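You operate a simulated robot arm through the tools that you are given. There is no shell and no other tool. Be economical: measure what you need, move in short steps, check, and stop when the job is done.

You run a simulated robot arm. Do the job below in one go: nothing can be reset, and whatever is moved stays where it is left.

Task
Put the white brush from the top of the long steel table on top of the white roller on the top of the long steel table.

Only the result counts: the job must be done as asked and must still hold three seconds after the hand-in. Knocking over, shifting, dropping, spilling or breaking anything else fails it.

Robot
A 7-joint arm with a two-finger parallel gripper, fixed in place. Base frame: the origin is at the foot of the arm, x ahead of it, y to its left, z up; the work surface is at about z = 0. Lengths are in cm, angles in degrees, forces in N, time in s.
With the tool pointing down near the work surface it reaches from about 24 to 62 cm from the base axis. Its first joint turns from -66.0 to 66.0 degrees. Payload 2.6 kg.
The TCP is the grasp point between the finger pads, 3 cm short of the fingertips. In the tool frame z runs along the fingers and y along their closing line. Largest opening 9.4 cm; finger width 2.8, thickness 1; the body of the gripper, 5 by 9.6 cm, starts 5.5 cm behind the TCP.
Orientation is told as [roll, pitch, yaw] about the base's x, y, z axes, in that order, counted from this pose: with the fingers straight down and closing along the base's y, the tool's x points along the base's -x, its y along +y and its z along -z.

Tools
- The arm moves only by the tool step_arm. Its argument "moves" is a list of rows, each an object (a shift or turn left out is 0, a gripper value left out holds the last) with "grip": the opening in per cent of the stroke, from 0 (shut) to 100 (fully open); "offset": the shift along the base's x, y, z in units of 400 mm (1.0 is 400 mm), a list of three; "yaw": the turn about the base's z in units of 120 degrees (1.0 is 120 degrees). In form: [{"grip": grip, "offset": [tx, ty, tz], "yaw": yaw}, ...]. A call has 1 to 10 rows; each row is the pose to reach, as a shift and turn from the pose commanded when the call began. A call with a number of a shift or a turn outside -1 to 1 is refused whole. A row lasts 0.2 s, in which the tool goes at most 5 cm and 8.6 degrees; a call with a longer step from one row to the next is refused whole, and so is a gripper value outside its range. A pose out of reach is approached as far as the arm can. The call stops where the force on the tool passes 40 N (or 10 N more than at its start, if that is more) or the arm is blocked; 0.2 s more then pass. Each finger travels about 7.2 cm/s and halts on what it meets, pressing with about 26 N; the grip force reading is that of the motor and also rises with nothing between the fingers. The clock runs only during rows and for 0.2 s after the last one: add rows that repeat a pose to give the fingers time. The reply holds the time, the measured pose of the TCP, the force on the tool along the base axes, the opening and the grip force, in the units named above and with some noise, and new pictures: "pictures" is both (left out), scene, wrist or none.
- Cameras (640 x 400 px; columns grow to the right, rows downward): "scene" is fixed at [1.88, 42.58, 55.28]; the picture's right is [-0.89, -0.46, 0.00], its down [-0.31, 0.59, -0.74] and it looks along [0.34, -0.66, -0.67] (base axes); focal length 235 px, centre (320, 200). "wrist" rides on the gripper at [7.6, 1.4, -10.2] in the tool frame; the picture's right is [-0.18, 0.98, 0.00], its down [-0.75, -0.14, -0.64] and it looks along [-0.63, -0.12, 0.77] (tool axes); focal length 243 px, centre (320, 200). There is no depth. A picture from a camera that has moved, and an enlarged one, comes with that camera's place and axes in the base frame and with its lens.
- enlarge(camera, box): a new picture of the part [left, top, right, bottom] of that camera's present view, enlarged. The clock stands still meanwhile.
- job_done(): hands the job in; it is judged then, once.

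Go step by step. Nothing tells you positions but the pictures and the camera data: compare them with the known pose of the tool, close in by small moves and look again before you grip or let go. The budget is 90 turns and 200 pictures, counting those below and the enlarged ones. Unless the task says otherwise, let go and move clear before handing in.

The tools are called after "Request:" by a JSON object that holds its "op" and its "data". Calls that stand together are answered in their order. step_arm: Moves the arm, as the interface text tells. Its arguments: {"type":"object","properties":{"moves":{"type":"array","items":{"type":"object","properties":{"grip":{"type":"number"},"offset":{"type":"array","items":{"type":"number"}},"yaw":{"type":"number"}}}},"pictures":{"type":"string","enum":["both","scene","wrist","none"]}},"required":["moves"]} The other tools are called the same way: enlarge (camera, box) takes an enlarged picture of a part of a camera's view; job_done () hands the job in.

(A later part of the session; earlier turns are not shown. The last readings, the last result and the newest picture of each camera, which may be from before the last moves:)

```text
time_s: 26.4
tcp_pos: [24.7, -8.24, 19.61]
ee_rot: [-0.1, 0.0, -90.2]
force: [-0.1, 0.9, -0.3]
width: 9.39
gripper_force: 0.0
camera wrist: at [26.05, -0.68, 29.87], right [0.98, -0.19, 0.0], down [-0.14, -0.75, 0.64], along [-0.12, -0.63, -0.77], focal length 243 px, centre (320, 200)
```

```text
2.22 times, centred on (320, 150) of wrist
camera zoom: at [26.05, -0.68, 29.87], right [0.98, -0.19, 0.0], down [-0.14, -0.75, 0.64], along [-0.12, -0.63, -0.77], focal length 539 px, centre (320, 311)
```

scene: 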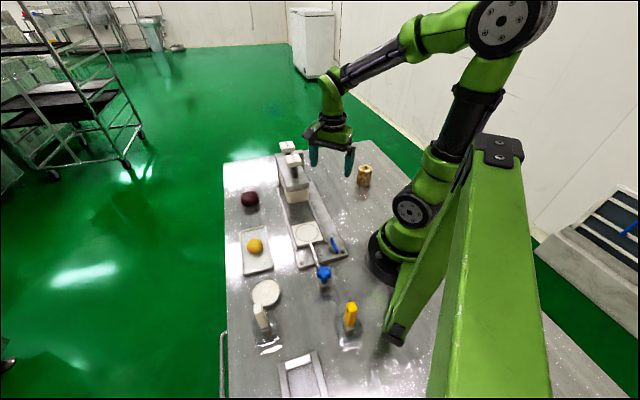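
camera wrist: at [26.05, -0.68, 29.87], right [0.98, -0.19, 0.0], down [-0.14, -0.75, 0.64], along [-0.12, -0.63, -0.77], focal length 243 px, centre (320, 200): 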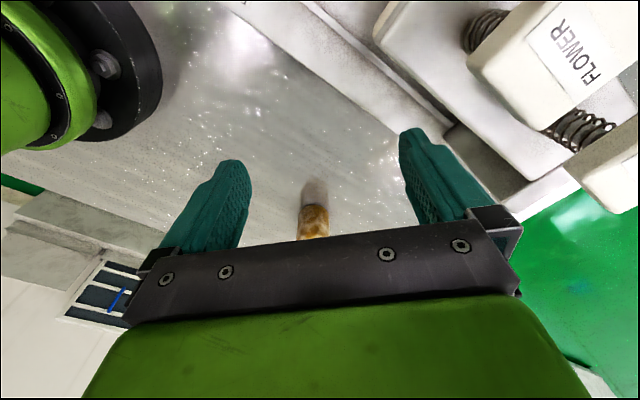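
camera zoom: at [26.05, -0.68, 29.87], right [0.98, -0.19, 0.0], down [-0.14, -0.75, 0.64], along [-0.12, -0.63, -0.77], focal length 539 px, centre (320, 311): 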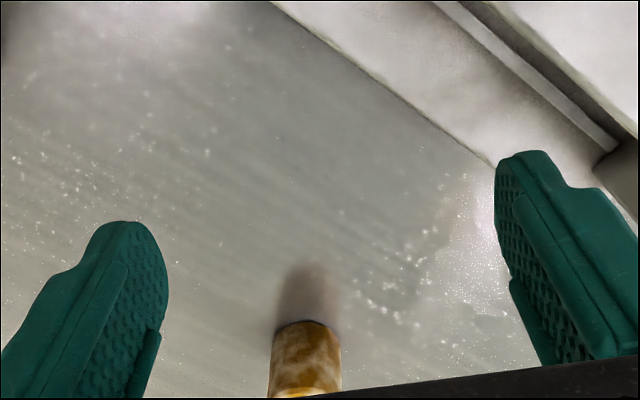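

The cylinder is a brown pastry-like cup, so the only white free object left in reach is the thick white disc, which I take as the white roller. Triangulation puts the brush upright at about (20.4, 31.0), top at z≈12.2, with a 4.5 cm clear base or cup around its foot. I go above it.

Request:
{"op": "step_arm", "data": {"moves": [{"offset": [0, 0, 0.1], "yaw": 0.07}, {"offset": [0, 0.02, 0.2], "yaw": 0.14}, {"offset": [0, 0.1, 0.27], "yaw": 0.21}, {"offset": [0, 0.2, 0.27], "yaw": 0.28}, {"offset": [0, 0.3, 0.27], "yaw": 0.35}, {"offset": [0, 0.4, 0.27], "yaw": 0.42}, {"offset": [-0.03, 0.5, 0.27], "yaw": 0.49}, {"offset": [-0.06, 0.6, 0.27], "yaw": 0.56}, {"offset": [-0.08, 0.7, 0.27], "yaw": 0.63}, {"offset": [-0.1, 0.8, 0.27], "yaw": 0.7}], "pictures": "none"}}

Request:
{"op": "step_arm", "data": {"moves": [{"offset": [0, 0.08, 0], "yaw": 0.07}, {"offset": [0, 0.16, 0], "yaw": 0.14}, {"offset": [0, 0.18, 0], "yaw": 0.21}, {"offset": [0, 0.18, 0], "yaw": 0.28}, {"offset": [0, 0.18, 0], "yaw": 0.35}, {"offset": [0, 0.18, 0], "yaw": 0.408}, {"offset": [0, 0.18, -0.08], "yaw": 0.408}, {"offset": [0, 0.18, -0.08], "yaw": 0.408}]}}

Request:
{"op": "enlarge", "data": {"camera": "wrist", "box": [240, 40, 400, 240]}}

```text
time_s: 28.6
tcp_pos: [20.61, 23.49, 30.25]
ee_rot: [0.0, 0.0, -5.9]
force: [0.2, -0.6, 0.0]
width: 9.44
gripper_force: 0.1
```

```text
time_s: 30.4
tcp_pos: [20.75, 30.83, 27.18]
ee_rot: [0.0, 0.0, 42.9]
force: [0.4, -0.3, 0.7]
width: 9.43
gripper_force: 0.1
camera wrist: at [14.2, 26.53, 37.43], right [-0.54, 0.84, 0.0], down [0.65, 0.41, 0.64], along [0.54, 0.34, -0.77], focal length 243 px, centre (320, 200)
```

scene: 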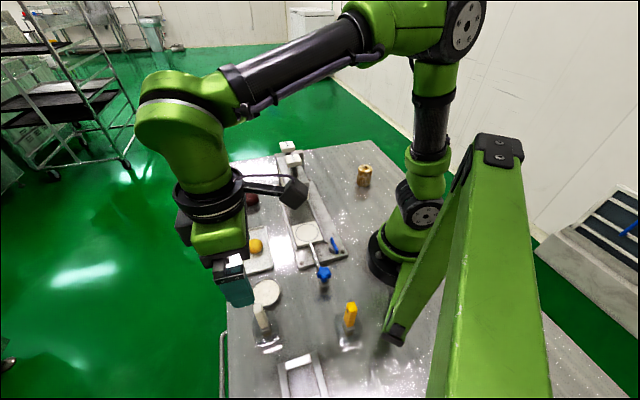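
wrist: 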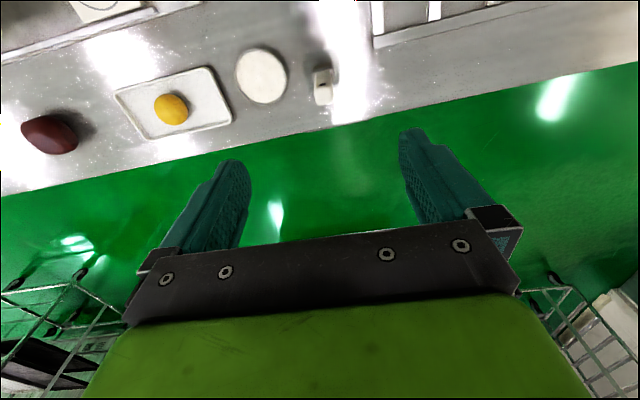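

```text
2.00 times, centred on (320, 140) of wrist
camera zoom: at [14.2, 26.53, 37.43], right [-0.54, 0.84, 0.0], down [0.65, 0.41, 0.64], along [0.54, 0.34, -0.77], focal length 485 px, centre (320, 320)
```

zoom: 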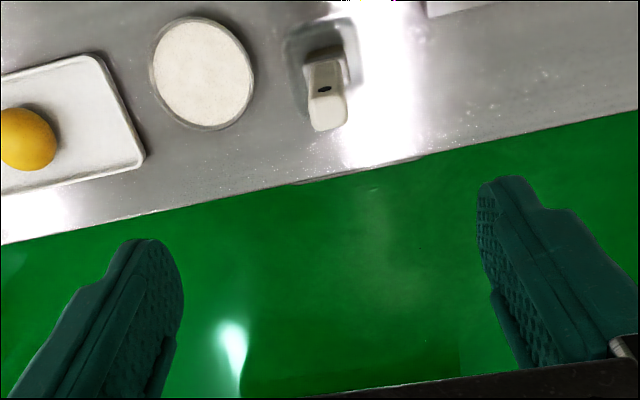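

The handle top checks out at (20.4, 30.9), and the disc is centred near (25.6, 24.4). I descend with open fingers to grip height.

Request:
{"op": "step_arm", "data": {"moves": [{"offset": [-0.008, 0.002, -0.1]}, {"offset": [-0.008, 0.002, -0.2]}, {"offset": [-0.008, 0.002, -0.26]}, {"offset": [-0.008, 0.002, -0.26]}]}}

Request:
{"op": "enlarge", "data": {"camera": "wrist", "box": [220, 40, 420, 240]}}

```text
time_s: 31.4
tcp_pos: [20.52, 30.98, 16.93]
ee_rot: [0.0, 0.0, 42.8]
force: [0.1, -0.6, 0.8]
width: 9.39
gripper_force: 0.0
camera wrist: at [13.84, 26.76, 27.15], right [-0.53, 0.84, 0.0], down [0.65, 0.41, 0.64], along [0.54, 0.34, -0.77], focal length 243 px, centre (320, 200)
```

scene: 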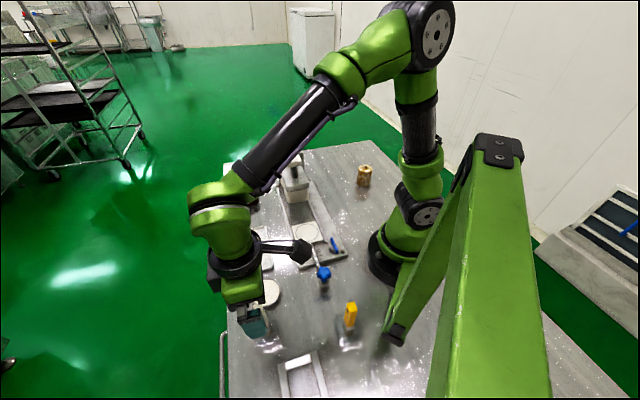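
wrist: 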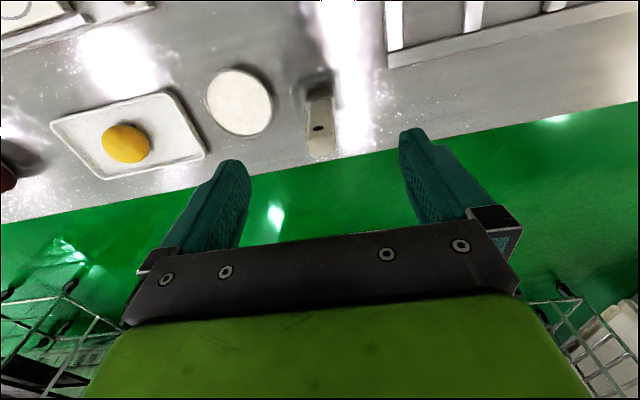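

```text
2.00 times, centred on (320, 140) of wrist
camera zoom: at [13.84, 26.76, 27.15], right [-0.53, 0.84, 0.0], down [0.65, 0.41, 0.64], along [0.54, 0.34, -0.77], focal length 485 px, centre (320, 320)
```

zoom: 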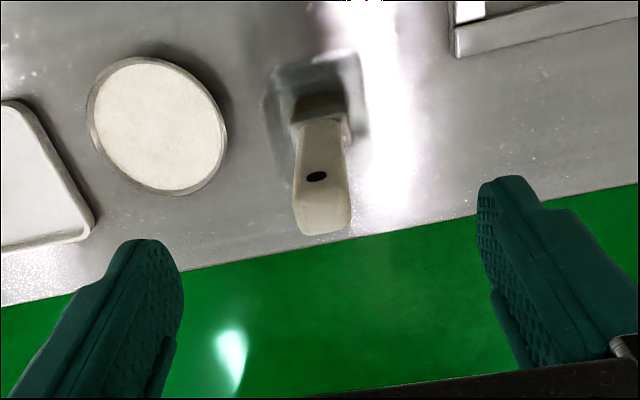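

The brush is centred between the fingers, so I descend and grip.

Request:
{"op": "step_arm", "data": {"moves": [{"offset": [-0.002, 0, -0.1]}, {"offset": [-0.002, 0, -0.2]}, {"offset": [-0.002, 0, -0.21]}, {"offset": [-0.002, 0, -0.21]}]}}

Request:
{"op": "enlarge", "data": {"camera": "wrist", "box": [220, 80, 420, 240]}}

```text
time_s: 32.4
tcp_pos: [20.24, 30.98, 8.61]
ee_rot: [0.0, 0.0, 42.9]
force: [-0.4, 0.3, -0.1]
width: 9.38
gripper_force: 0.2
camera wrist: at [13.68, 26.68, 18.75], right [-0.53, 0.84, 0.0], down [0.65, 0.41, 0.64], along [0.54, 0.34, -0.77], focal length 243 px, centre (320, 200)
```

scene: 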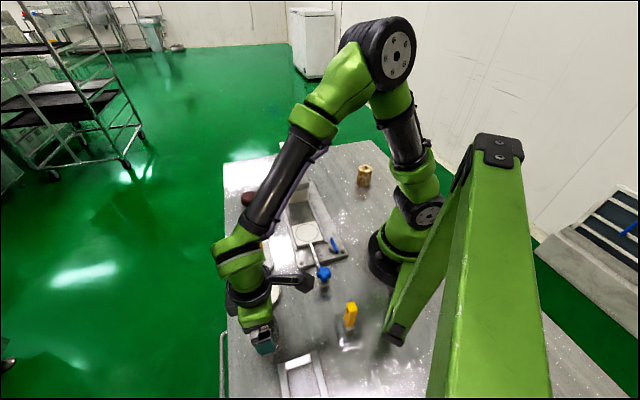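
wrist: 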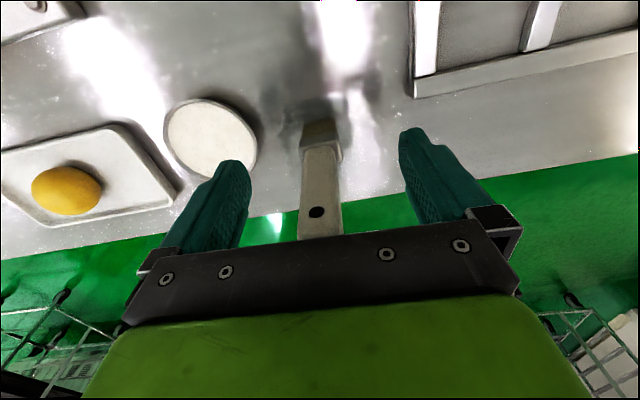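

```text
2.50 times, centred on (320, 160) of wrist
camera zoom: at [13.68, 26.68, 18.75], right [-0.53, 0.84, 0.0], down [0.65, 0.41, 0.64], along [0.54, 0.34, -0.77], focal length 606 px, centre (320, 300)
```

zoom: 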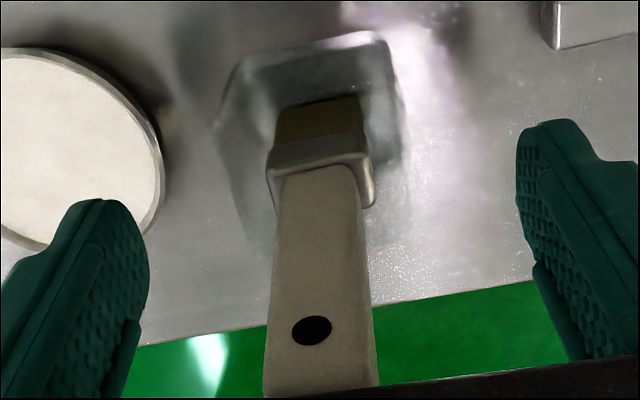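

Everything is lined up. I close the fingers.

Request:
{"op": "step_arm", "data": {"moves": [{"grip": 0}, {"grip": 0}, {"grip": 0}, {"grip": 0}, {"grip": 0}], "pictures": "wrist"}}

```text
time_s: 33.6
tcp_pos: [20.23, 30.89, 8.6]
ee_rot: [0.1, 0.0, 43.0]
force: [-0.3, -0.4, 0.2]
width: 2.16
gripper_force: 26.1
camera wrist: at [13.68, 26.68, 18.79], right [-0.54, 0.84, 0.0], down [0.65, 0.41, 0.64], along [0.54, 0.34, -0.77], focal length 243 px, centre (320, 200)
```

wrist: 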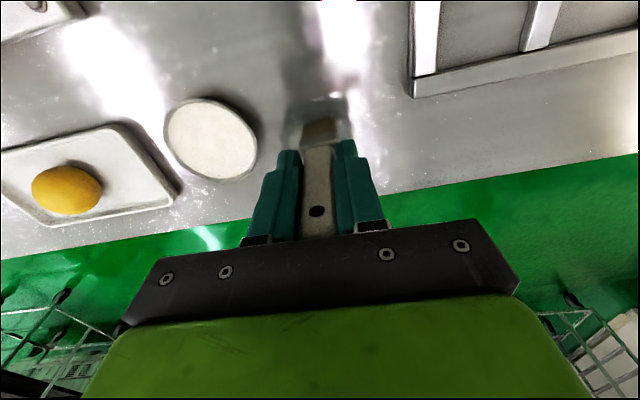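

The grip holds at 2.16 cm. I lift straight up slowly.

Request:
{"op": "step_arm", "data": {"moves": [{"offset": [0, 0, 0.02]}, {"offset": [0, 0, 0.05]}, {"offset": [0, 0, 0.09]}, {"offset": [0, 0, 0.13]}, {"offset": [0, 0, 0.17]}, {"offset": [0, 0, 0.17]}]}}

Request:
{"op": "enlarge", "data": {"camera": "scene", "box": [230, 260, 330, 370]}}

Request:
{"op": "enlarge", "data": {"camera": "wrist", "box": [220, 40, 420, 240]}}

```text
time_s: 35.0
tcp_pos: [20.39, 30.84, 15.16]
ee_rot: [0.0, 0.0, 42.9]
force: [-0.5, -0.1, -0.3]
width: 2.14
gripper_force: 26.0
camera wrist: at [13.8, 26.61, 25.42], right [-0.54, 0.84, 0.0], down [0.65, 0.41, 0.64], along [0.54, 0.34, -0.77], focal length 243 px, centre (320, 200)
```

scene: 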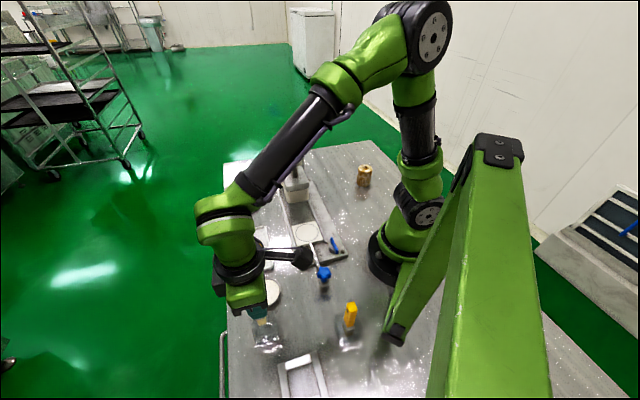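
wrist: 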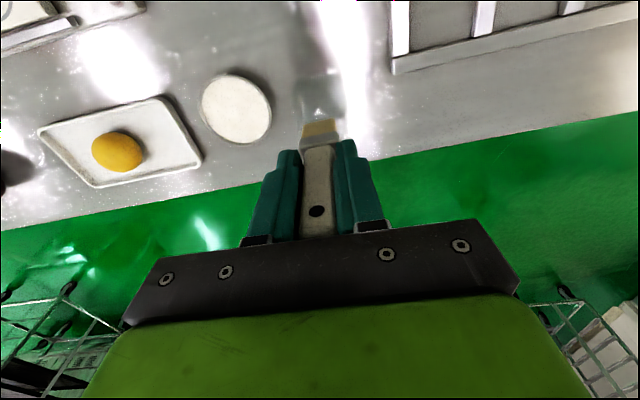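

```text
3.64 times, centred on (280, 315) of scene
camera zoom: at [1.88, 42.58, 55.28], right [-0.89, -0.46, 0.0], down [-0.31, 0.59, -0.74], along [0.34, -0.66, -0.67], focal length 854 px, centre (466, -218)
```

zoom: 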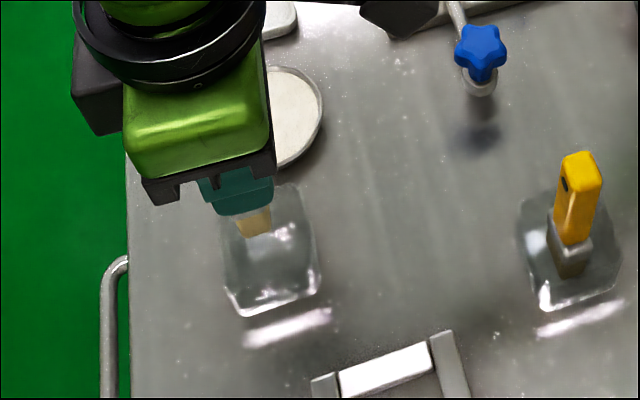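

```text
2.00 times, centred on (320, 140) of wrist
camera zoom: at [13.8, 26.61, 25.42], right [-0.54, 0.84, 0.0], down [0.65, 0.41, 0.64], along [0.54, 0.34, -0.77], focal length 485 px, centre (320, 320)
```

zoom: 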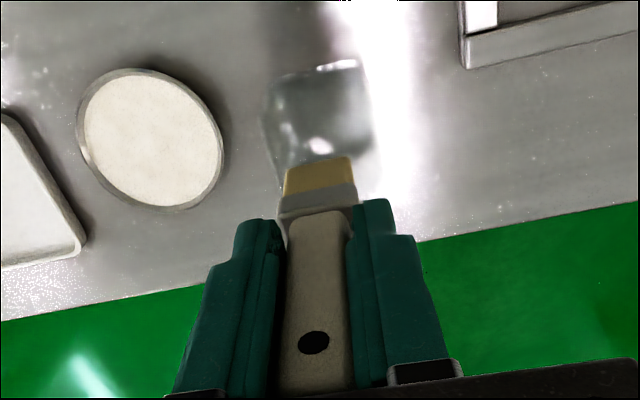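

The brush came out clean and the clear cup stayed put. The disc top is about (25.4, 24.1, 1.5), and since the bristle end is flat I will stand the brush on it. I move above the disc.

Request:
{"op": "step_arm", "data": {"moves": [{"offset": [0.02, -0.03, 0.03]}, {"offset": [0.06, -0.08, 0.03]}, {"offset": [0.1, -0.13, 0.03]}, {"offset": [0.125, -0.168, 0.03]}, {"offset": [0.125, -0.168, -0.02]}, {"offset": [0.125, -0.168, -0.08]}, {"offset": [0.125, -0.168, -0.08]}]}}

Request:
{"op": "enlarge", "data": {"camera": "scene", "box": [230, 250, 330, 350]}}

Request:
{"op": "enlarge", "data": {"camera": "wrist", "box": [220, 40, 420, 240]}}

```text
time_s: 36.6
tcp_pos: [25.44, 24.15, 11.96]
ee_rot: [0.0, -0.1, 43.1]
force: [-0.4, 0.2, -0.7]
width: 2.11
gripper_force: 26.2
camera wrist: at [18.85, 19.92, 22.19], right [-0.54, 0.84, 0.0], down [0.65, 0.41, 0.64], along [0.54, 0.34, -0.77], focal length 243 px, centre (320, 200)
```

scene: 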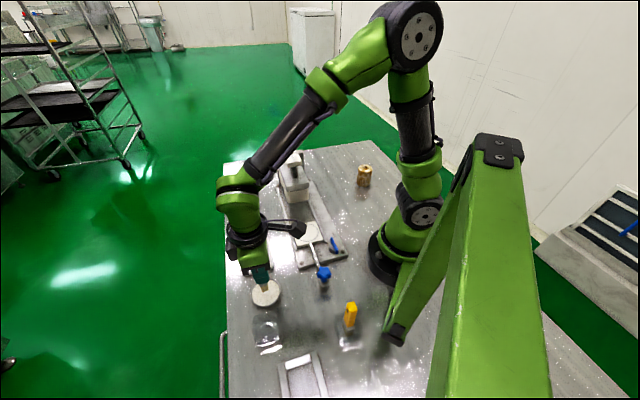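
wrist: 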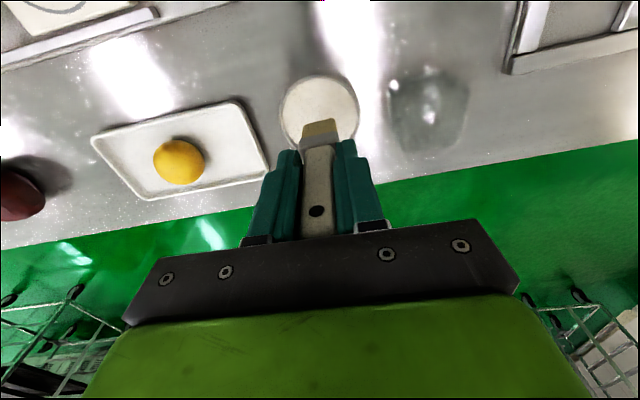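

```text
4.00 times, centred on (280, 300) of scene
camera zoom: at [1.88, 42.58, 55.28], right [-0.89, -0.46, 0.0], down [-0.31, 0.59, -0.74], along [0.34, -0.66, -0.67], focal length 940 px, centre (480, -200)
```

zoom: 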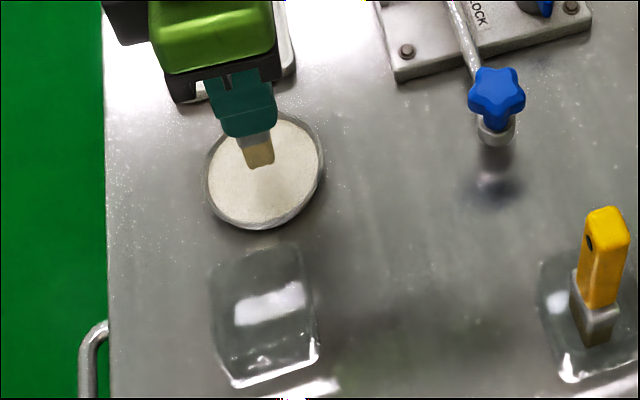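

```text
2.00 times, centred on (320, 140) of wrist
camera zoom: at [18.85, 19.92, 22.19], right [-0.54, 0.84, 0.0], down [0.65, 0.41, 0.64], along [0.54, 0.34, -0.77], focal length 485 px, centre (320, 320)
```

zoom: 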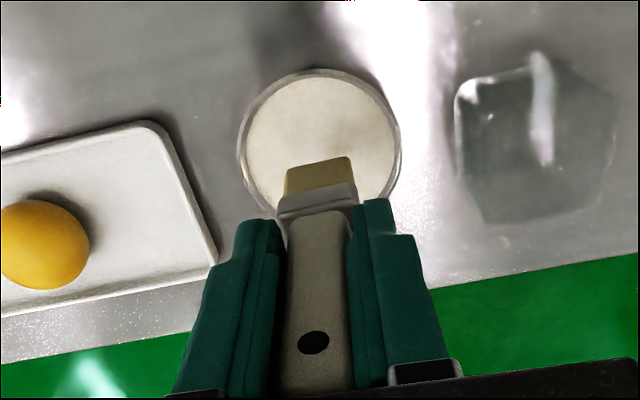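

The brush is over the disc's centre. I lower it in small steps while watching the force.

Request:
{"op": "step_arm", "data": {"moves": [{"offset": [0, 0, -0.015]}, {"offset": [0, 0, -0.03]}, {"offset": [0, 0, -0.04]}, {"offset": [0, 0, -0.04]}], "pictures": "none"}}

Request:
{"op": "enlarge", "data": {"camera": "wrist", "box": [260, 80, 380, 200]}}

Request:
{"op": "enlarge", "data": {"camera": "scene", "box": [240, 260, 300, 320]}}

```text
time_s: 37.6
tcp_pos: [25.28, 24.13, 10.41]
ee_rot: [0.0, 0.0, 43.0]
force: [-0.7, 0.3, -0.8]
width: 2.14
gripper_force: 26.4
```

```text
3.33 times, centred on (320, 140) of wrist
camera zoom: at [18.73, 19.88, 20.58], right [-0.54, 0.84, 0.0], down [0.65, 0.41, 0.64], along [0.54, 0.34, -0.77], focal length 809 px, centre (320, 400)
```

zoom: 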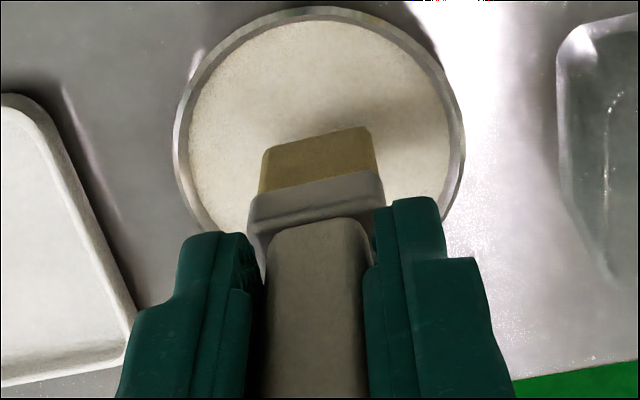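

```text
6.67 times, centred on (270, 290) of scene
camera zoom: at [1.88, 42.58, 55.28], right [-0.89, -0.46, 0.0], down [-0.31, 0.59, -0.74], along [0.34, -0.66, -0.67], focal length 1566 px, centre (653, -400)
```

zoom: 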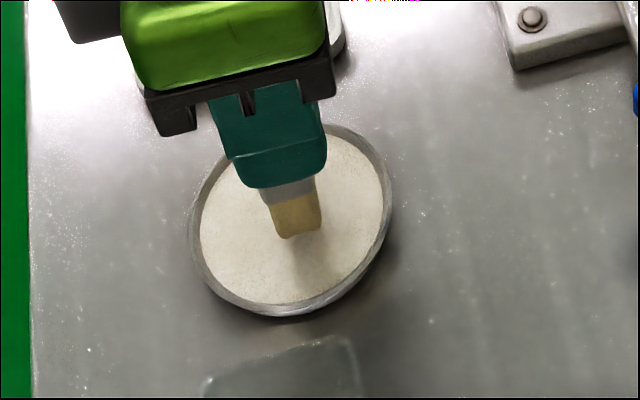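

It is almost down, with just a small gap at the shadow. I continue in 1 to 2 mm steps.

Request:
{"op": "step_arm", "data": {"moves": [{"offset": [0, 0, -0.004]}, {"offset": [0, 0, -0.008]}, {"offset": [0, 0, -0.012]}, {"offset": [0, 0, -0.012]}], "pictures": "none"}}

Request:
{"op": "enlarge", "data": {"camera": "wrist", "box": [260, 80, 380, 200]}}

```text
time_s: 38.6
tcp_pos: [25.25, 24.19, 9.79]
ee_rot: [0.1, 0.0, 42.9]
force: [-0.1, -0.1, -0.7]
width: 2.15
gripper_force: 26.6
```

```text
3.33 times, centred on (320, 140) of wrist
camera zoom: at [18.73, 19.93, 20.07], right [-0.53, 0.84, 0.0], down [0.65, 0.41, 0.64], along [0.54, 0.34, -0.77], focal length 809 px, centre (320, 400)
```

zoom: 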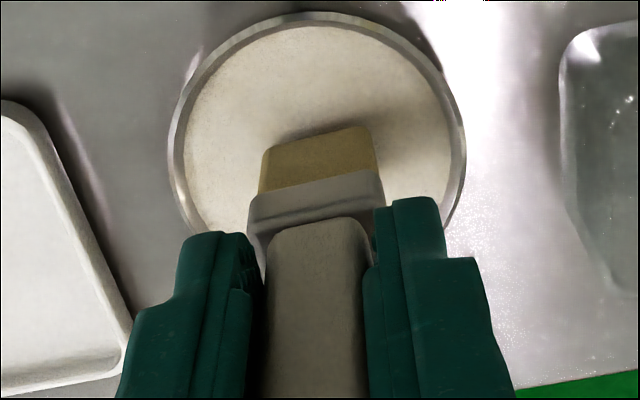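

There is no contact yet. I keep lowering in small steps.

Request:
{"op": "step_arm", "data": {"moves": [{"offset": [0, 0, -0.003]}, {"offset": [0, 0, -0.006]}, {"offset": [0, 0, -0.009]}, {"offset": [0, 0, -0.009]}], "pictures": "none"}}

Request:
{"op": "enlarge", "data": {"camera": "wrist", "box": [260, 80, 380, 200]}}

Request:
{"op": "enlarge", "data": {"camera": "scene", "box": [240, 260, 300, 320]}}

```text
time_s: 39.6
tcp_pos: [25.45, 24.2, 9.57]
ee_rot: [0.1, 0.1, 43.0]
force: [-0.9, 0.5, -0.5]
width: 2.16
gripper_force: 26.4
```

```text
3.33 times, centred on (320, 140) of wrist
camera zoom: at [18.75, 19.94, 19.73], right [-0.54, 0.84, 0.0], down [0.65, 0.41, 0.64], along [0.54, 0.34, -0.77], focal length 809 px, centre (320, 400)
```

zoom: 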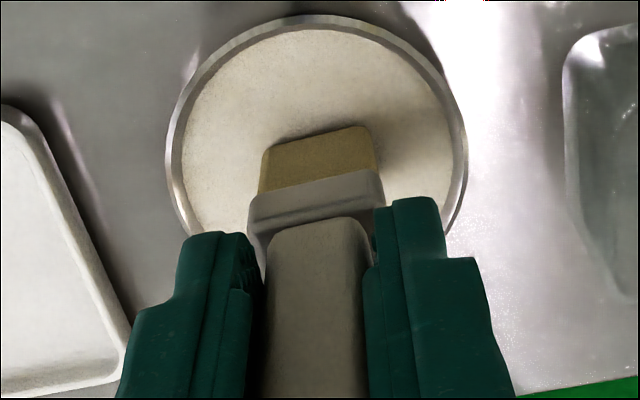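

```text
6.67 times, centred on (270, 290) of scene
camera zoom: at [1.88, 42.58, 55.28], right [-0.89, -0.46, 0.0], down [-0.31, 0.59, -0.74], along [0.34, -0.66, -0.67], focal length 1566 px, centre (653, -400)
```

zoom: 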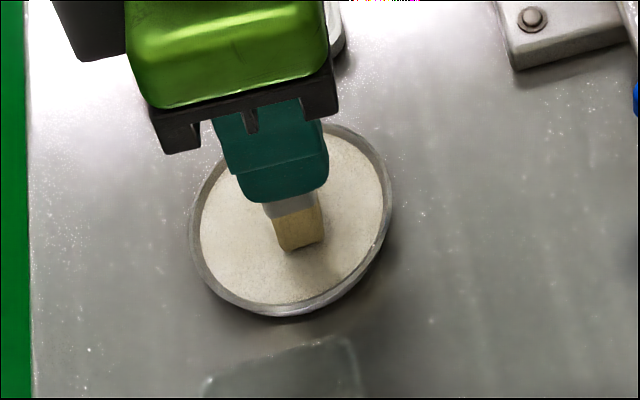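

The gap is tiny now. I go a few more millimetres, watching the force.

Request:
{"op": "step_arm", "data": {"moves": [{"offset": [0, 0, -0.0025]}, {"offset": [0, 0, -0.005]}, {"offset": [0, 0, -0.005]}], "pictures": "none"}}

Request:
{"op": "enlarge", "data": {"camera": "scene", "box": [255, 275, 285, 305]}}

```text
time_s: 40.4
tcp_pos: [25.36, 24.24, 9.29]
ee_rot: [0.0, -0.1, 42.9]
force: [-2.9, -2.8, 18.4]
width: 2.13
gripper_force: 26.0
```

```text
13.33 times, centred on (270, 290) of scene
camera zoom: at [1.87, 42.58, 55.28], right [-0.89, -0.46, 0.0], down [-0.31, 0.59, -0.74], along [0.34, -0.66, -0.67], focal length 3133 px, centre (987, -1000)
```

zoom: 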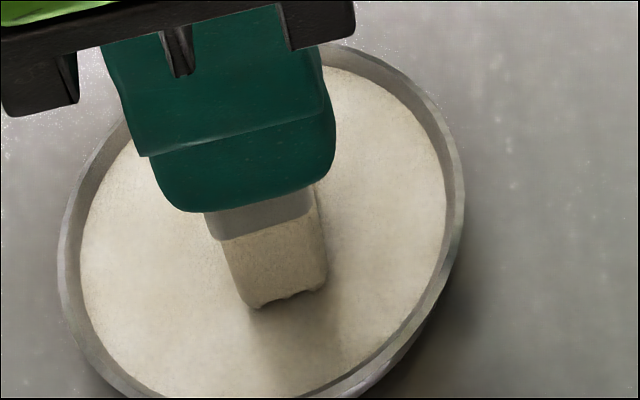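

It made contact at 18 N. I ease up a little to relieve it, then open the fingers slowly.

Request:
{"op": "step_arm", "data": {"moves": [{"offset": [0, 0, 0.002]}, {"offset": [0, 0, 0.002]}], "pictures": "none"}}

```text
time_s: 41.0
tcp_pos: [25.2, 24.16, 9.33]
ee_rot: [-0.1, -0.1, 43.0]
force: [3.1, 2.3, 10.4]
width: 2.13
gripper_force: 25.8
```

Request:
{"op": "step_arm", "data": {"moves": [{"offset": [0, 0, 0.0015]}, {"offset": [0, 0, 0.0015]}], "pictures": "none"}}

```text
time_s: 41.6
tcp_pos: [25.2, 24.09, 9.27]
ee_rot: [0.0, 0.1, 43.0]
force: [0.7, 0.6, 3.6]
width: 2.14
gripper_force: 26.1
```

Only a light contact of 3.6 N remains. I open the fingers gradually.

Request:
{"op": "step_arm", "data": {"moves": [{"grip": 24}, {"grip": 26}, {"grip": 29}, {"grip": 33}, {"grip": 38}, {"grip": 44}, {"grip": 50}, {"grip": 60}]}}

Request:
{"op": "enlarge", "data": {"camera": "wrist", "box": [240, 60, 400, 240]}}

```text
time_s: 43.4
tcp_pos: [25.26, 24.24, 9.36]
ee_rot: [0.0, 0.1, 43.0]
force: [0.5, -0.1, -0.3]
width: 5.63
gripper_force: 0.0
camera wrist: at [18.67, 19.93, 19.69], right [-0.54, 0.84, 0.0], down [0.65, 0.41, 0.64], along [0.54, 0.34, -0.77], focal length 243 px, centre (320, 200)
```

scene: 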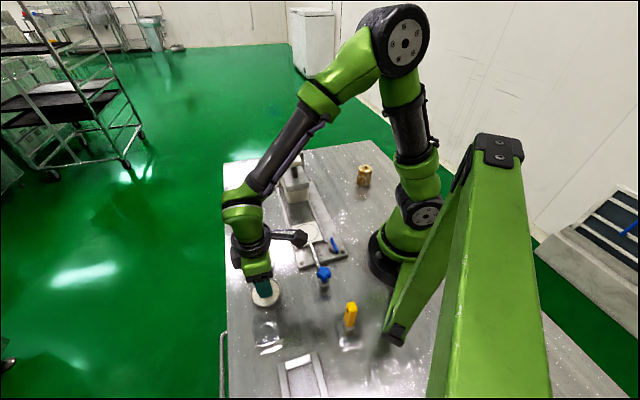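
wrist: 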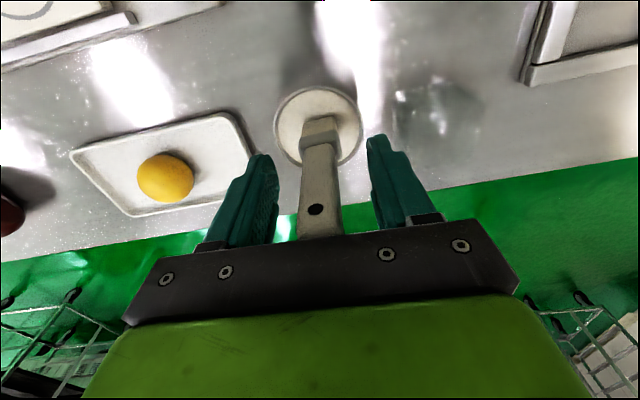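

```text
2.22 times, centred on (320, 150) of wrist
camera zoom: at [18.67, 19.93, 19.69], right [-0.54, 0.84, 0.0], down [0.65, 0.41, 0.64], along [0.54, 0.34, -0.77], focal length 539 px, centre (320, 311)
```

zoom: 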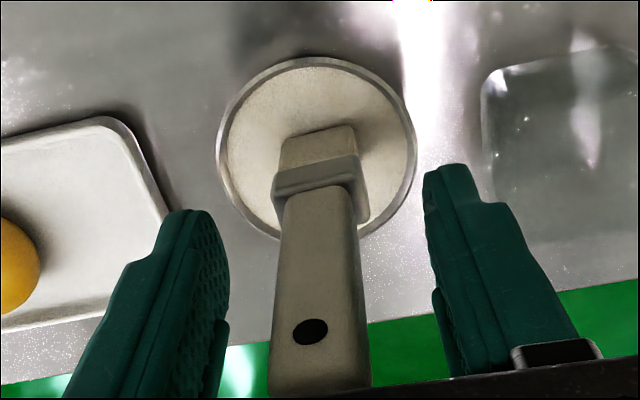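

The brush stands on its own on the disc, but its bristles took on the disc's white powder, so the disc seems to be a powder dish. I back off and take another close look at the stained cylinder, which could be a dirty white roller.

Request:
{"op": "step_arm", "data": {"moves": [{"grip": 80}, {"grip": 100}, {"grip": 100}, {"offset": [0, 0, 0.1], "grip": 100}, {"offset": [0, 0, 0.2], "grip": 100}, {"offset": [0, 0, 0.3], "grip": 100}, {"offset": [0, 0, 0.4], "grip": 100}, {"offset": [0, 0, 0.5], "grip": 100}, {"offset": [0, 0, 0.5], "grip": 100}]}}

Request:
{"op": "enlarge", "data": {"camera": "scene", "box": [240, 250, 300, 310]}}

Request:
{"op": "enlarge", "data": {"camera": "scene", "box": [350, 160, 380, 190]}}

```text
time_s: 45.4
tcp_pos: [25.26, 24.26, 29.3]
ee_rot: [-0.1, 0.0, 42.9]
force: [0.5, -0.6, -0.1]
width: 9.41
gripper_force: 0.0
camera wrist: at [18.66, 19.92, 39.48], right [-0.54, 0.84, 0.0], down [0.65, 0.41, 0.64], along [0.54, 0.34, -0.77], focal length 243 px, centre (320, 200)
```

scene: 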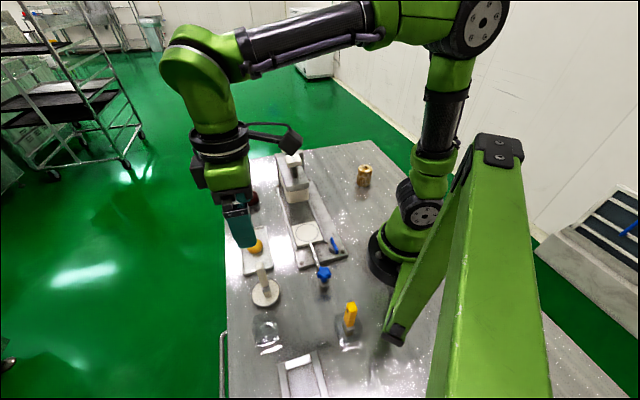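
wrist: 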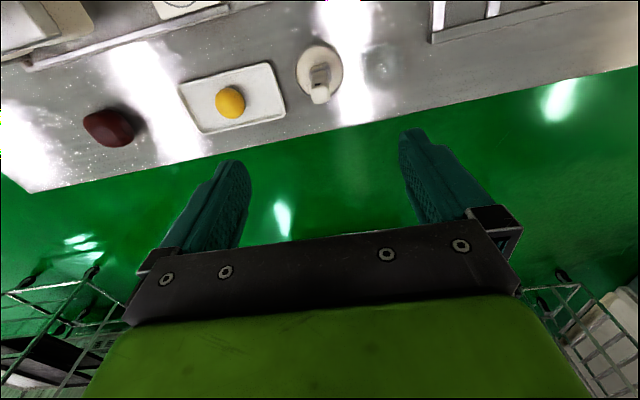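

```text
6.67 times, centred on (270, 280) of scene
camera zoom: at [1.88, 42.58, 55.28], right [-0.89, -0.46, 0.0], down [-0.31, 0.59, -0.74], along [0.34, -0.66, -0.67], focal length 1566 px, centre (653, -333)
```

zoom: 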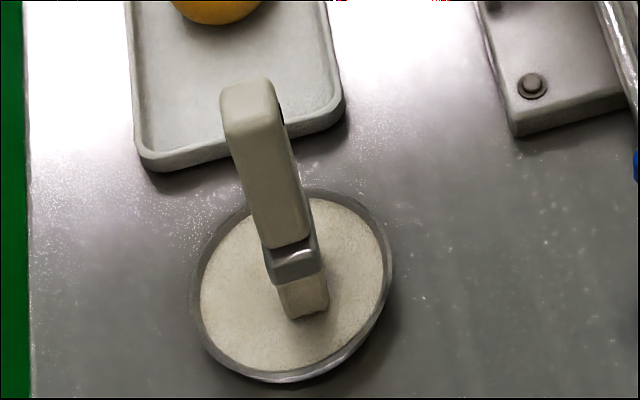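

```text
13.33 times, centred on (365, 175) of scene
camera zoom: at [1.88, 42.58, 55.28], right [-0.89, -0.46, 0.0], down [-0.31, 0.59, -0.74], along [0.34, -0.66, -0.67], focal length 3133 px, centre (-280, 533)
```

zoom: 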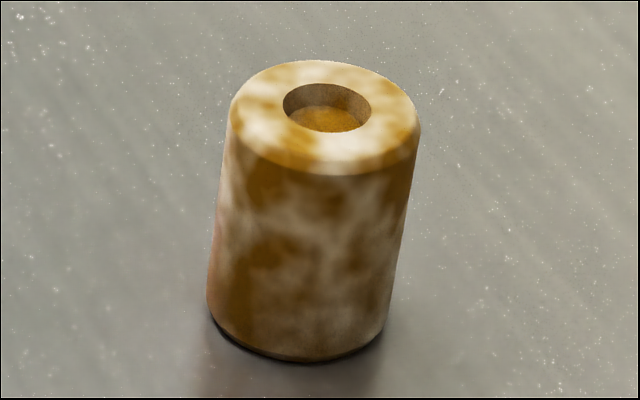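

Close up, the cylinder is a white roller with brown stains and an axle recess in its end. That fits "white roller" far better than the powder dish, so I will move the brush there. First I regrasp it by reversing the retreat.

Request:
{"op": "step_arm", "data": {"moves": [{"offset": [0, 0, -0.1], "grip": 100}, {"offset": [0, 0, -0.2], "grip": 100}, {"offset": [0, 0, -0.3], "grip": 100}, {"offset": [0, 0, -0.4], "grip": 100}, {"offset": [0, 0, -0.495], "grip": 100}, {"offset": [0, 0, -0.495], "grip": 100}]}}

```text
time_s: 46.8
tcp_pos: [25.24, 24.24, 9.67]
ee_rot: [0.1, 0.0, 42.9]
force: [0.0, 0.7, -0.7]
width: 9.36
gripper_force: 0.2
camera wrist: at [18.75, 19.92, 19.89], right [-0.53, 0.84, 0.0], down [0.65, 0.41, 0.64], along [0.54, 0.34, -0.77], focal length 243 px, centre (320, 200)
```

scene: 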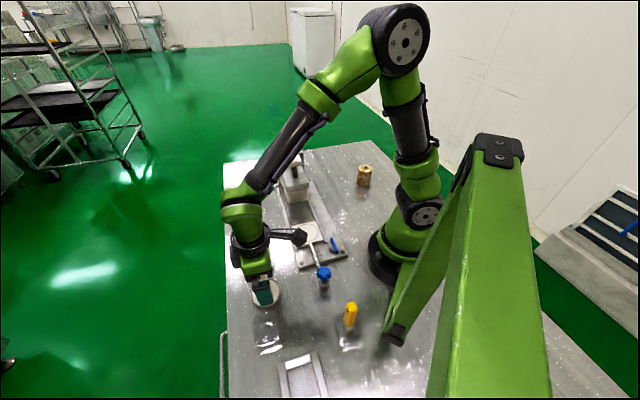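
wrist: 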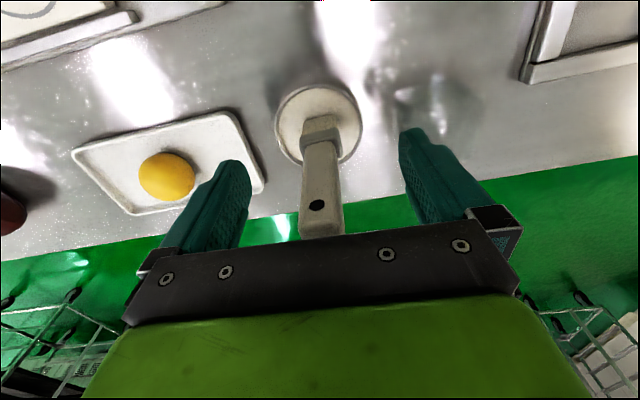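

Request:
{"op": "step_arm", "data": {"moves": [{"grip": 50}, {"grip": 30}, {"grip": 0}, {"grip": 0}, {"grip": 0}, {"grip": 0}, {"offset": [0, 0, 0.04], "grip": 0}, {"offset": [0, 0, 0.12], "grip": 0}, {"offset": [0, 0, 0.22], "grip": 0}, {"offset": [0, 0, 0.32], "grip": 0}]}}

Request:
{"op": "enlarge", "data": {"camera": "scene", "box": [220, 230, 320, 310]}}

```text
time_s: 49.0
tcp_pos: [24.98, 24.25, 22.59]
ee_rot: [-0.1, 0.0, 43.1]
force: [-0.9, -0.1, -0.6]
width: 2.11
gripper_force: 26.1
camera wrist: at [18.5, 19.96, 32.89], right [-0.54, 0.84, 0.0], down [0.65, 0.41, 0.64], along [0.54, 0.34, -0.77], focal length 243 px, centre (320, 200)
```

scene: 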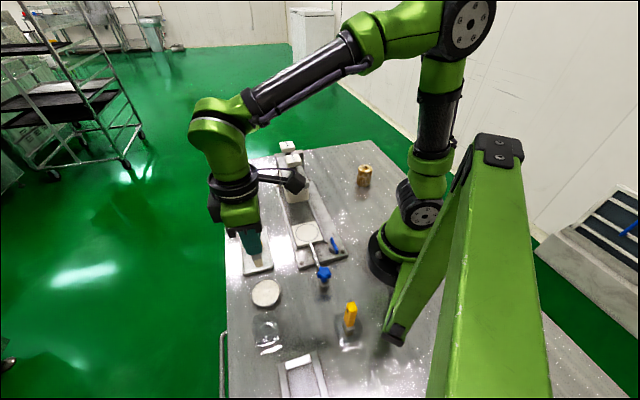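
wrist: 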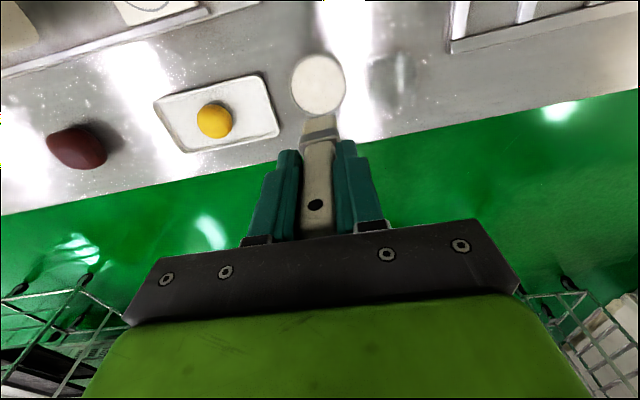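

```text
5.00 times, centred on (270, 270) of scene
camera zoom: at [1.88, 42.58, 55.28], right [-0.89, -0.46, 0.0], down [-0.31, 0.59, -0.74], along [0.34, -0.66, -0.67], focal length 1175 px, centre (570, -150)
```

zoom: 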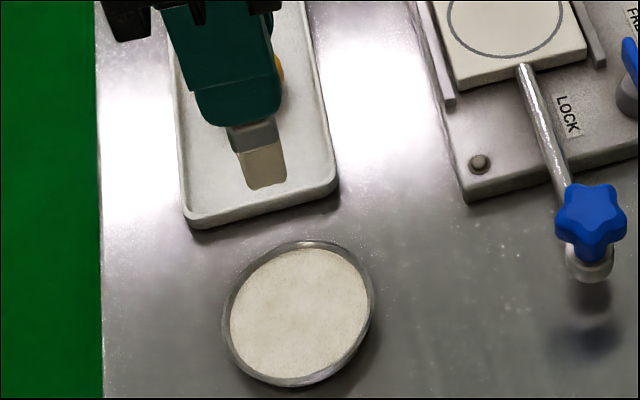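

The brush is held again and the dish has not moved. Triangulating the roller's top gives about (19.9, -28.0, 6.5), 5.2 cm across with a 2.4 cm recess, so I will stand the brush about 1.5 cm off centre on the ring. I carry it over high.

Request:
{"op": "step_arm", "data": {"moves": [{"offset": [0, -0.03, 0.07], "yaw": -0.06}, {"offset": [0, -0.1, 0.14], "yaw": -0.12}, {"offset": [0, -0.19, 0.14], "yaw": -0.18}, {"offset": [0, -0.28, 0.14], "yaw": -0.24}, {"offset": [0, -0.37, 0.14], "yaw": -0.3}, {"offset": [0, -0.46, 0.14], "yaw": -0.36}, {"offset": [0, -0.55, 0.14], "yaw": -0.42}, {"offset": [0, -0.64, 0.14], "yaw": -0.48}, {"offset": [0, -0.73, 0.14], "yaw": -0.54}, {"offset": [0, -0.82, 0.14], "yaw": -0.6}], "pictures": "none"}}

Request:
{"op": "step_arm", "data": {"moves": [{"offset": [-0.01, -0.09, 0], "yaw": -0.06}, {"offset": [-0.03, -0.17, 0], "yaw": -0.12}, {"offset": [-0.06, -0.23, 0], "yaw": -0.175}, {"offset": [-0.08, -0.25, 0], "yaw": -0.175}, {"offset": [-0.08, -0.25, 0], "yaw": -0.175}, {"offset": [-0.08, -0.25, -0.08], "yaw": -0.175}, {"offset": [-0.08, -0.25, -0.16], "yaw": -0.175}, {"offset": [-0.08, -0.25, -0.16], "yaw": -0.175}]}}

Request:
{"op": "enlarge", "data": {"camera": "wrist", "box": [240, 40, 400, 200]}}

Request:
{"op": "enlarge", "data": {"camera": "scene", "box": [325, 110, 405, 200]}}

```text
time_s: 51.2
tcp_pos: [25.51, -8.72, 28.17]
ee_rot: [0.0, 0.1, -29.2]
force: [-0.6, 0.5, -0.6]
width: 2.12
gripper_force: 25.8
```

```text
time_s: 53.0
tcp_pos: [22.09, -18.59, 21.57]
ee_rot: [0.0, 0.0, -50.1]
force: [0.3, 0.1, -0.3]
width: 2.09
gripper_force: 25.5
camera wrist: at [18.35, -11.93, 31.85], right [0.87, 0.49, 0.0], down [0.38, -0.67, 0.64], along [0.31, -0.56, -0.77], focal length 243 px, centre (320, 200)
```

scene: 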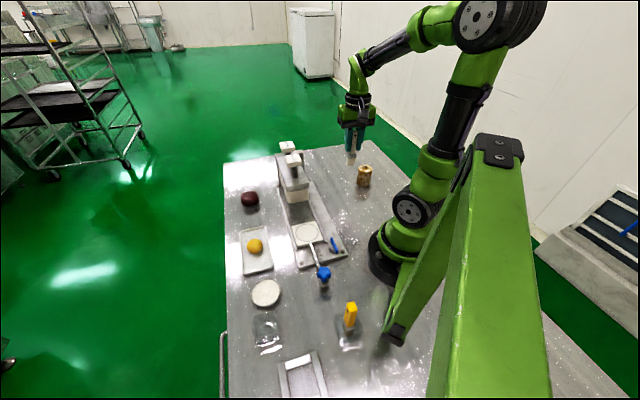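
wrist: 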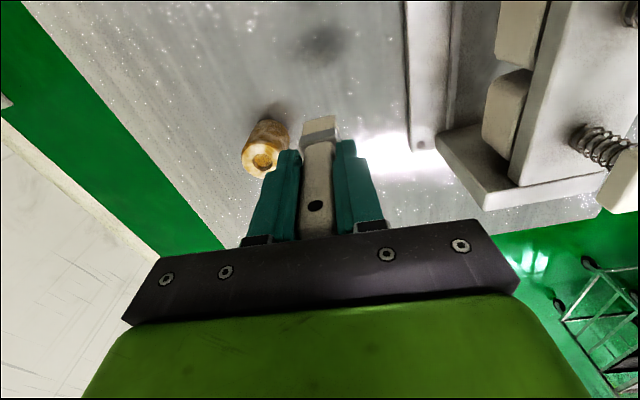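

```text
2.50 times, centred on (320, 120) of wrist
camera zoom: at [18.35, -11.93, 31.85], right [0.87, 0.49, 0.0], down [0.38, -0.67, 0.64], along [0.31, -0.56, -0.77], focal length 606 px, centre (320, 400)
```

zoom: 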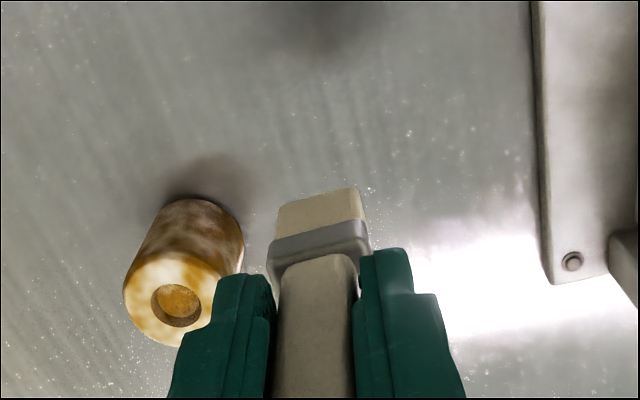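

```text
4.44 times, centred on (365, 155) of scene
camera zoom: at [1.88, 42.58, 55.28], right [-0.89, -0.46, 0.0], down [-0.31, 0.59, -0.74], along [0.34, -0.66, -0.67], focal length 1044 px, centre (120, 400)
```

zoom: 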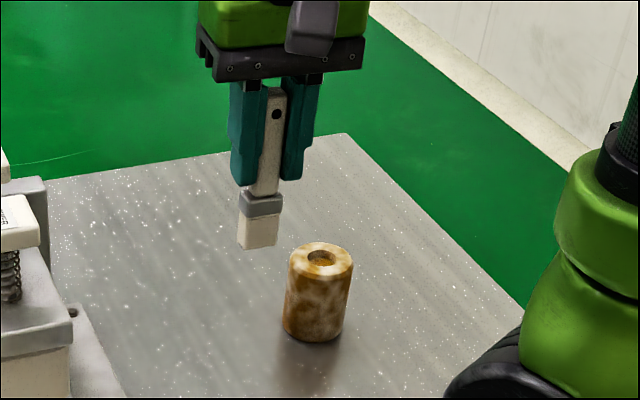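

The roller's top is refined to about (19.7, -28.3). I move over the near side of its ring, staying above it.

Request:
{"op": "step_arm", "data": {"moves": [{"offset": [-0.03, -0.08, 0]}, {"offset": [-0.06, -0.16, 0]}, {"offset": [-0.083, -0.214, 0]}, {"offset": [-0.083, -0.214, -0.05]}, {"offset": [-0.083, -0.214, -0.09]}, {"offset": [-0.083, -0.214, -0.09]}]}}

Request:
{"op": "enlarge", "data": {"camera": "wrist", "box": [260, 60, 380, 180]}}

Request:
{"op": "enlarge", "data": {"camera": "scene", "box": [335, 130, 395, 200]}}

```text
time_s: 54.4
tcp_pos: [18.72, -27.13, 17.94]
ee_rot: [0.0, 0.0, -50.1]
force: [-0.4, -0.6, -0.9]
width: 2.15
gripper_force: 25.9
camera wrist: at [14.88, -20.52, 28.28], right [0.87, 0.49, 0.0], down [0.38, -0.67, 0.64], along [0.31, -0.56, -0.77], focal length 243 px, centre (320, 200)
```

scene: 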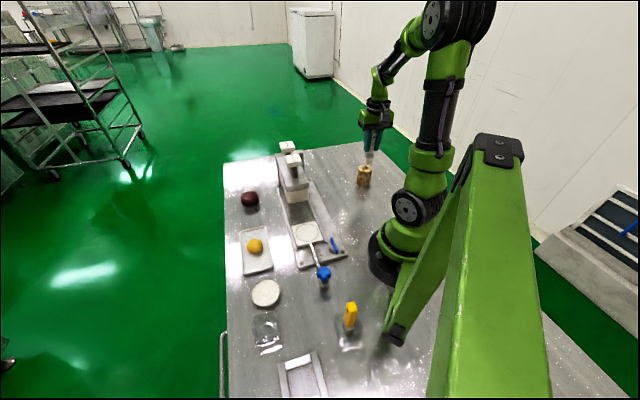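
wrist: 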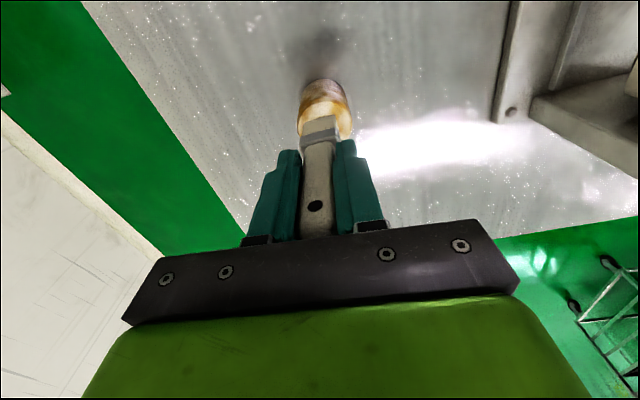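

```text
3.33 times, centred on (320, 120) of wrist
camera zoom: at [14.88, -20.52, 28.28], right [0.87, 0.49, 0.0], down [0.38, -0.67, 0.64], along [0.31, -0.56, -0.77], focal length 809 px, centre (320, 467)
```

zoom: 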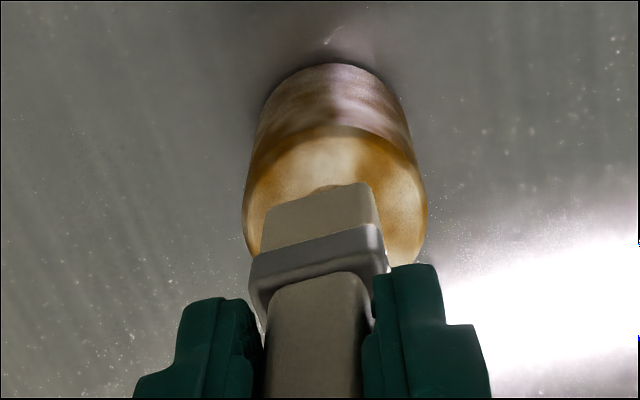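

```text
5.71 times, centred on (365, 165) of scene
camera zoom: at [1.88, 42.58, 55.28], right [-0.89, -0.46, 0.0], down [-0.31, 0.59, -0.74], along [0.34, -0.66, -0.67], focal length 1343 px, centre (63, 400)
```

zoom: 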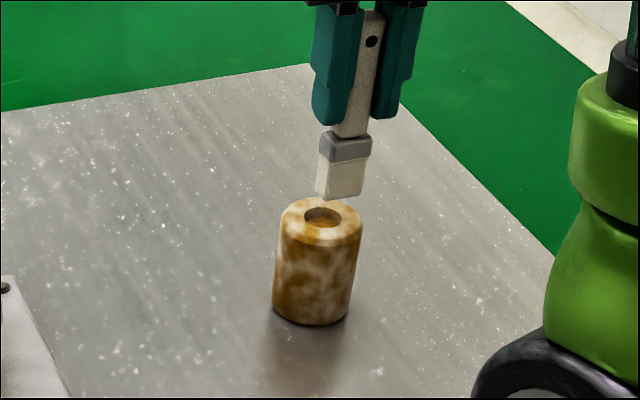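

The brush is laterally centred and about 1.3 cm off the axis. I nudge it 2 mm toward the base side and lower it near the surface.

Request:
{"op": "step_arm", "data": {"moves": [{"offset": [-0.003, 0.004, -0.02]}, {"offset": [-0.003, 0.004, -0.04]}, {"offset": [-0.003, 0.004, -0.055]}, {"offset": [-0.003, 0.004, -0.055]}], "pictures": "none"}}

Request:
{"op": "enlarge", "data": {"camera": "wrist", "box": [260, 60, 380, 180]}}

Request:
{"op": "enlarge", "data": {"camera": "scene", "box": [345, 150, 385, 190]}}

```text
time_s: 55.4
tcp_pos: [18.59, -26.96, 15.86]
ee_rot: [0.0, 0.0, -50.0]
force: [-1.1, 0.1, -0.2]
width: 2.13
gripper_force: 26.1
```

```text
3.33 times, centred on (320, 120) of wrist
camera zoom: at [14.79, -20.34, 26.06], right [0.87, 0.49, 0.0], down [0.38, -0.67, 0.64], along [0.31, -0.56, -0.77], focal length 809 px, centre (320, 467)
```

zoom: 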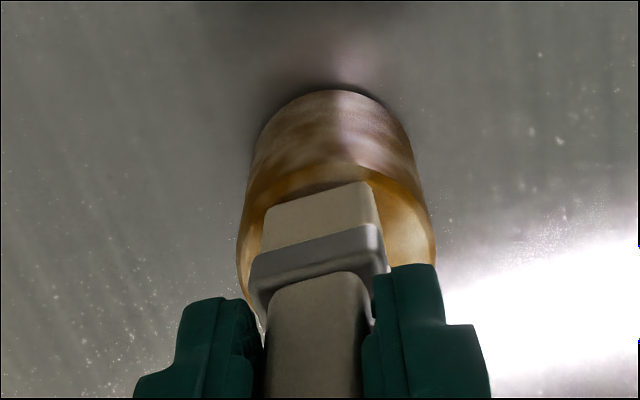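

```text
10.00 times, centred on (365, 170) of scene
camera zoom: at [1.88, 42.58, 55.28], right [-0.89, -0.46, 0.0], down [-0.31, 0.59, -0.74], along [0.34, -0.66, -0.67], focal length 2350 px, centre (-130, 500)
```

zoom: 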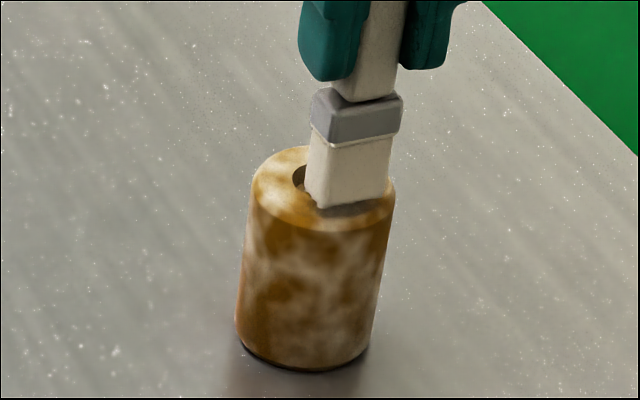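

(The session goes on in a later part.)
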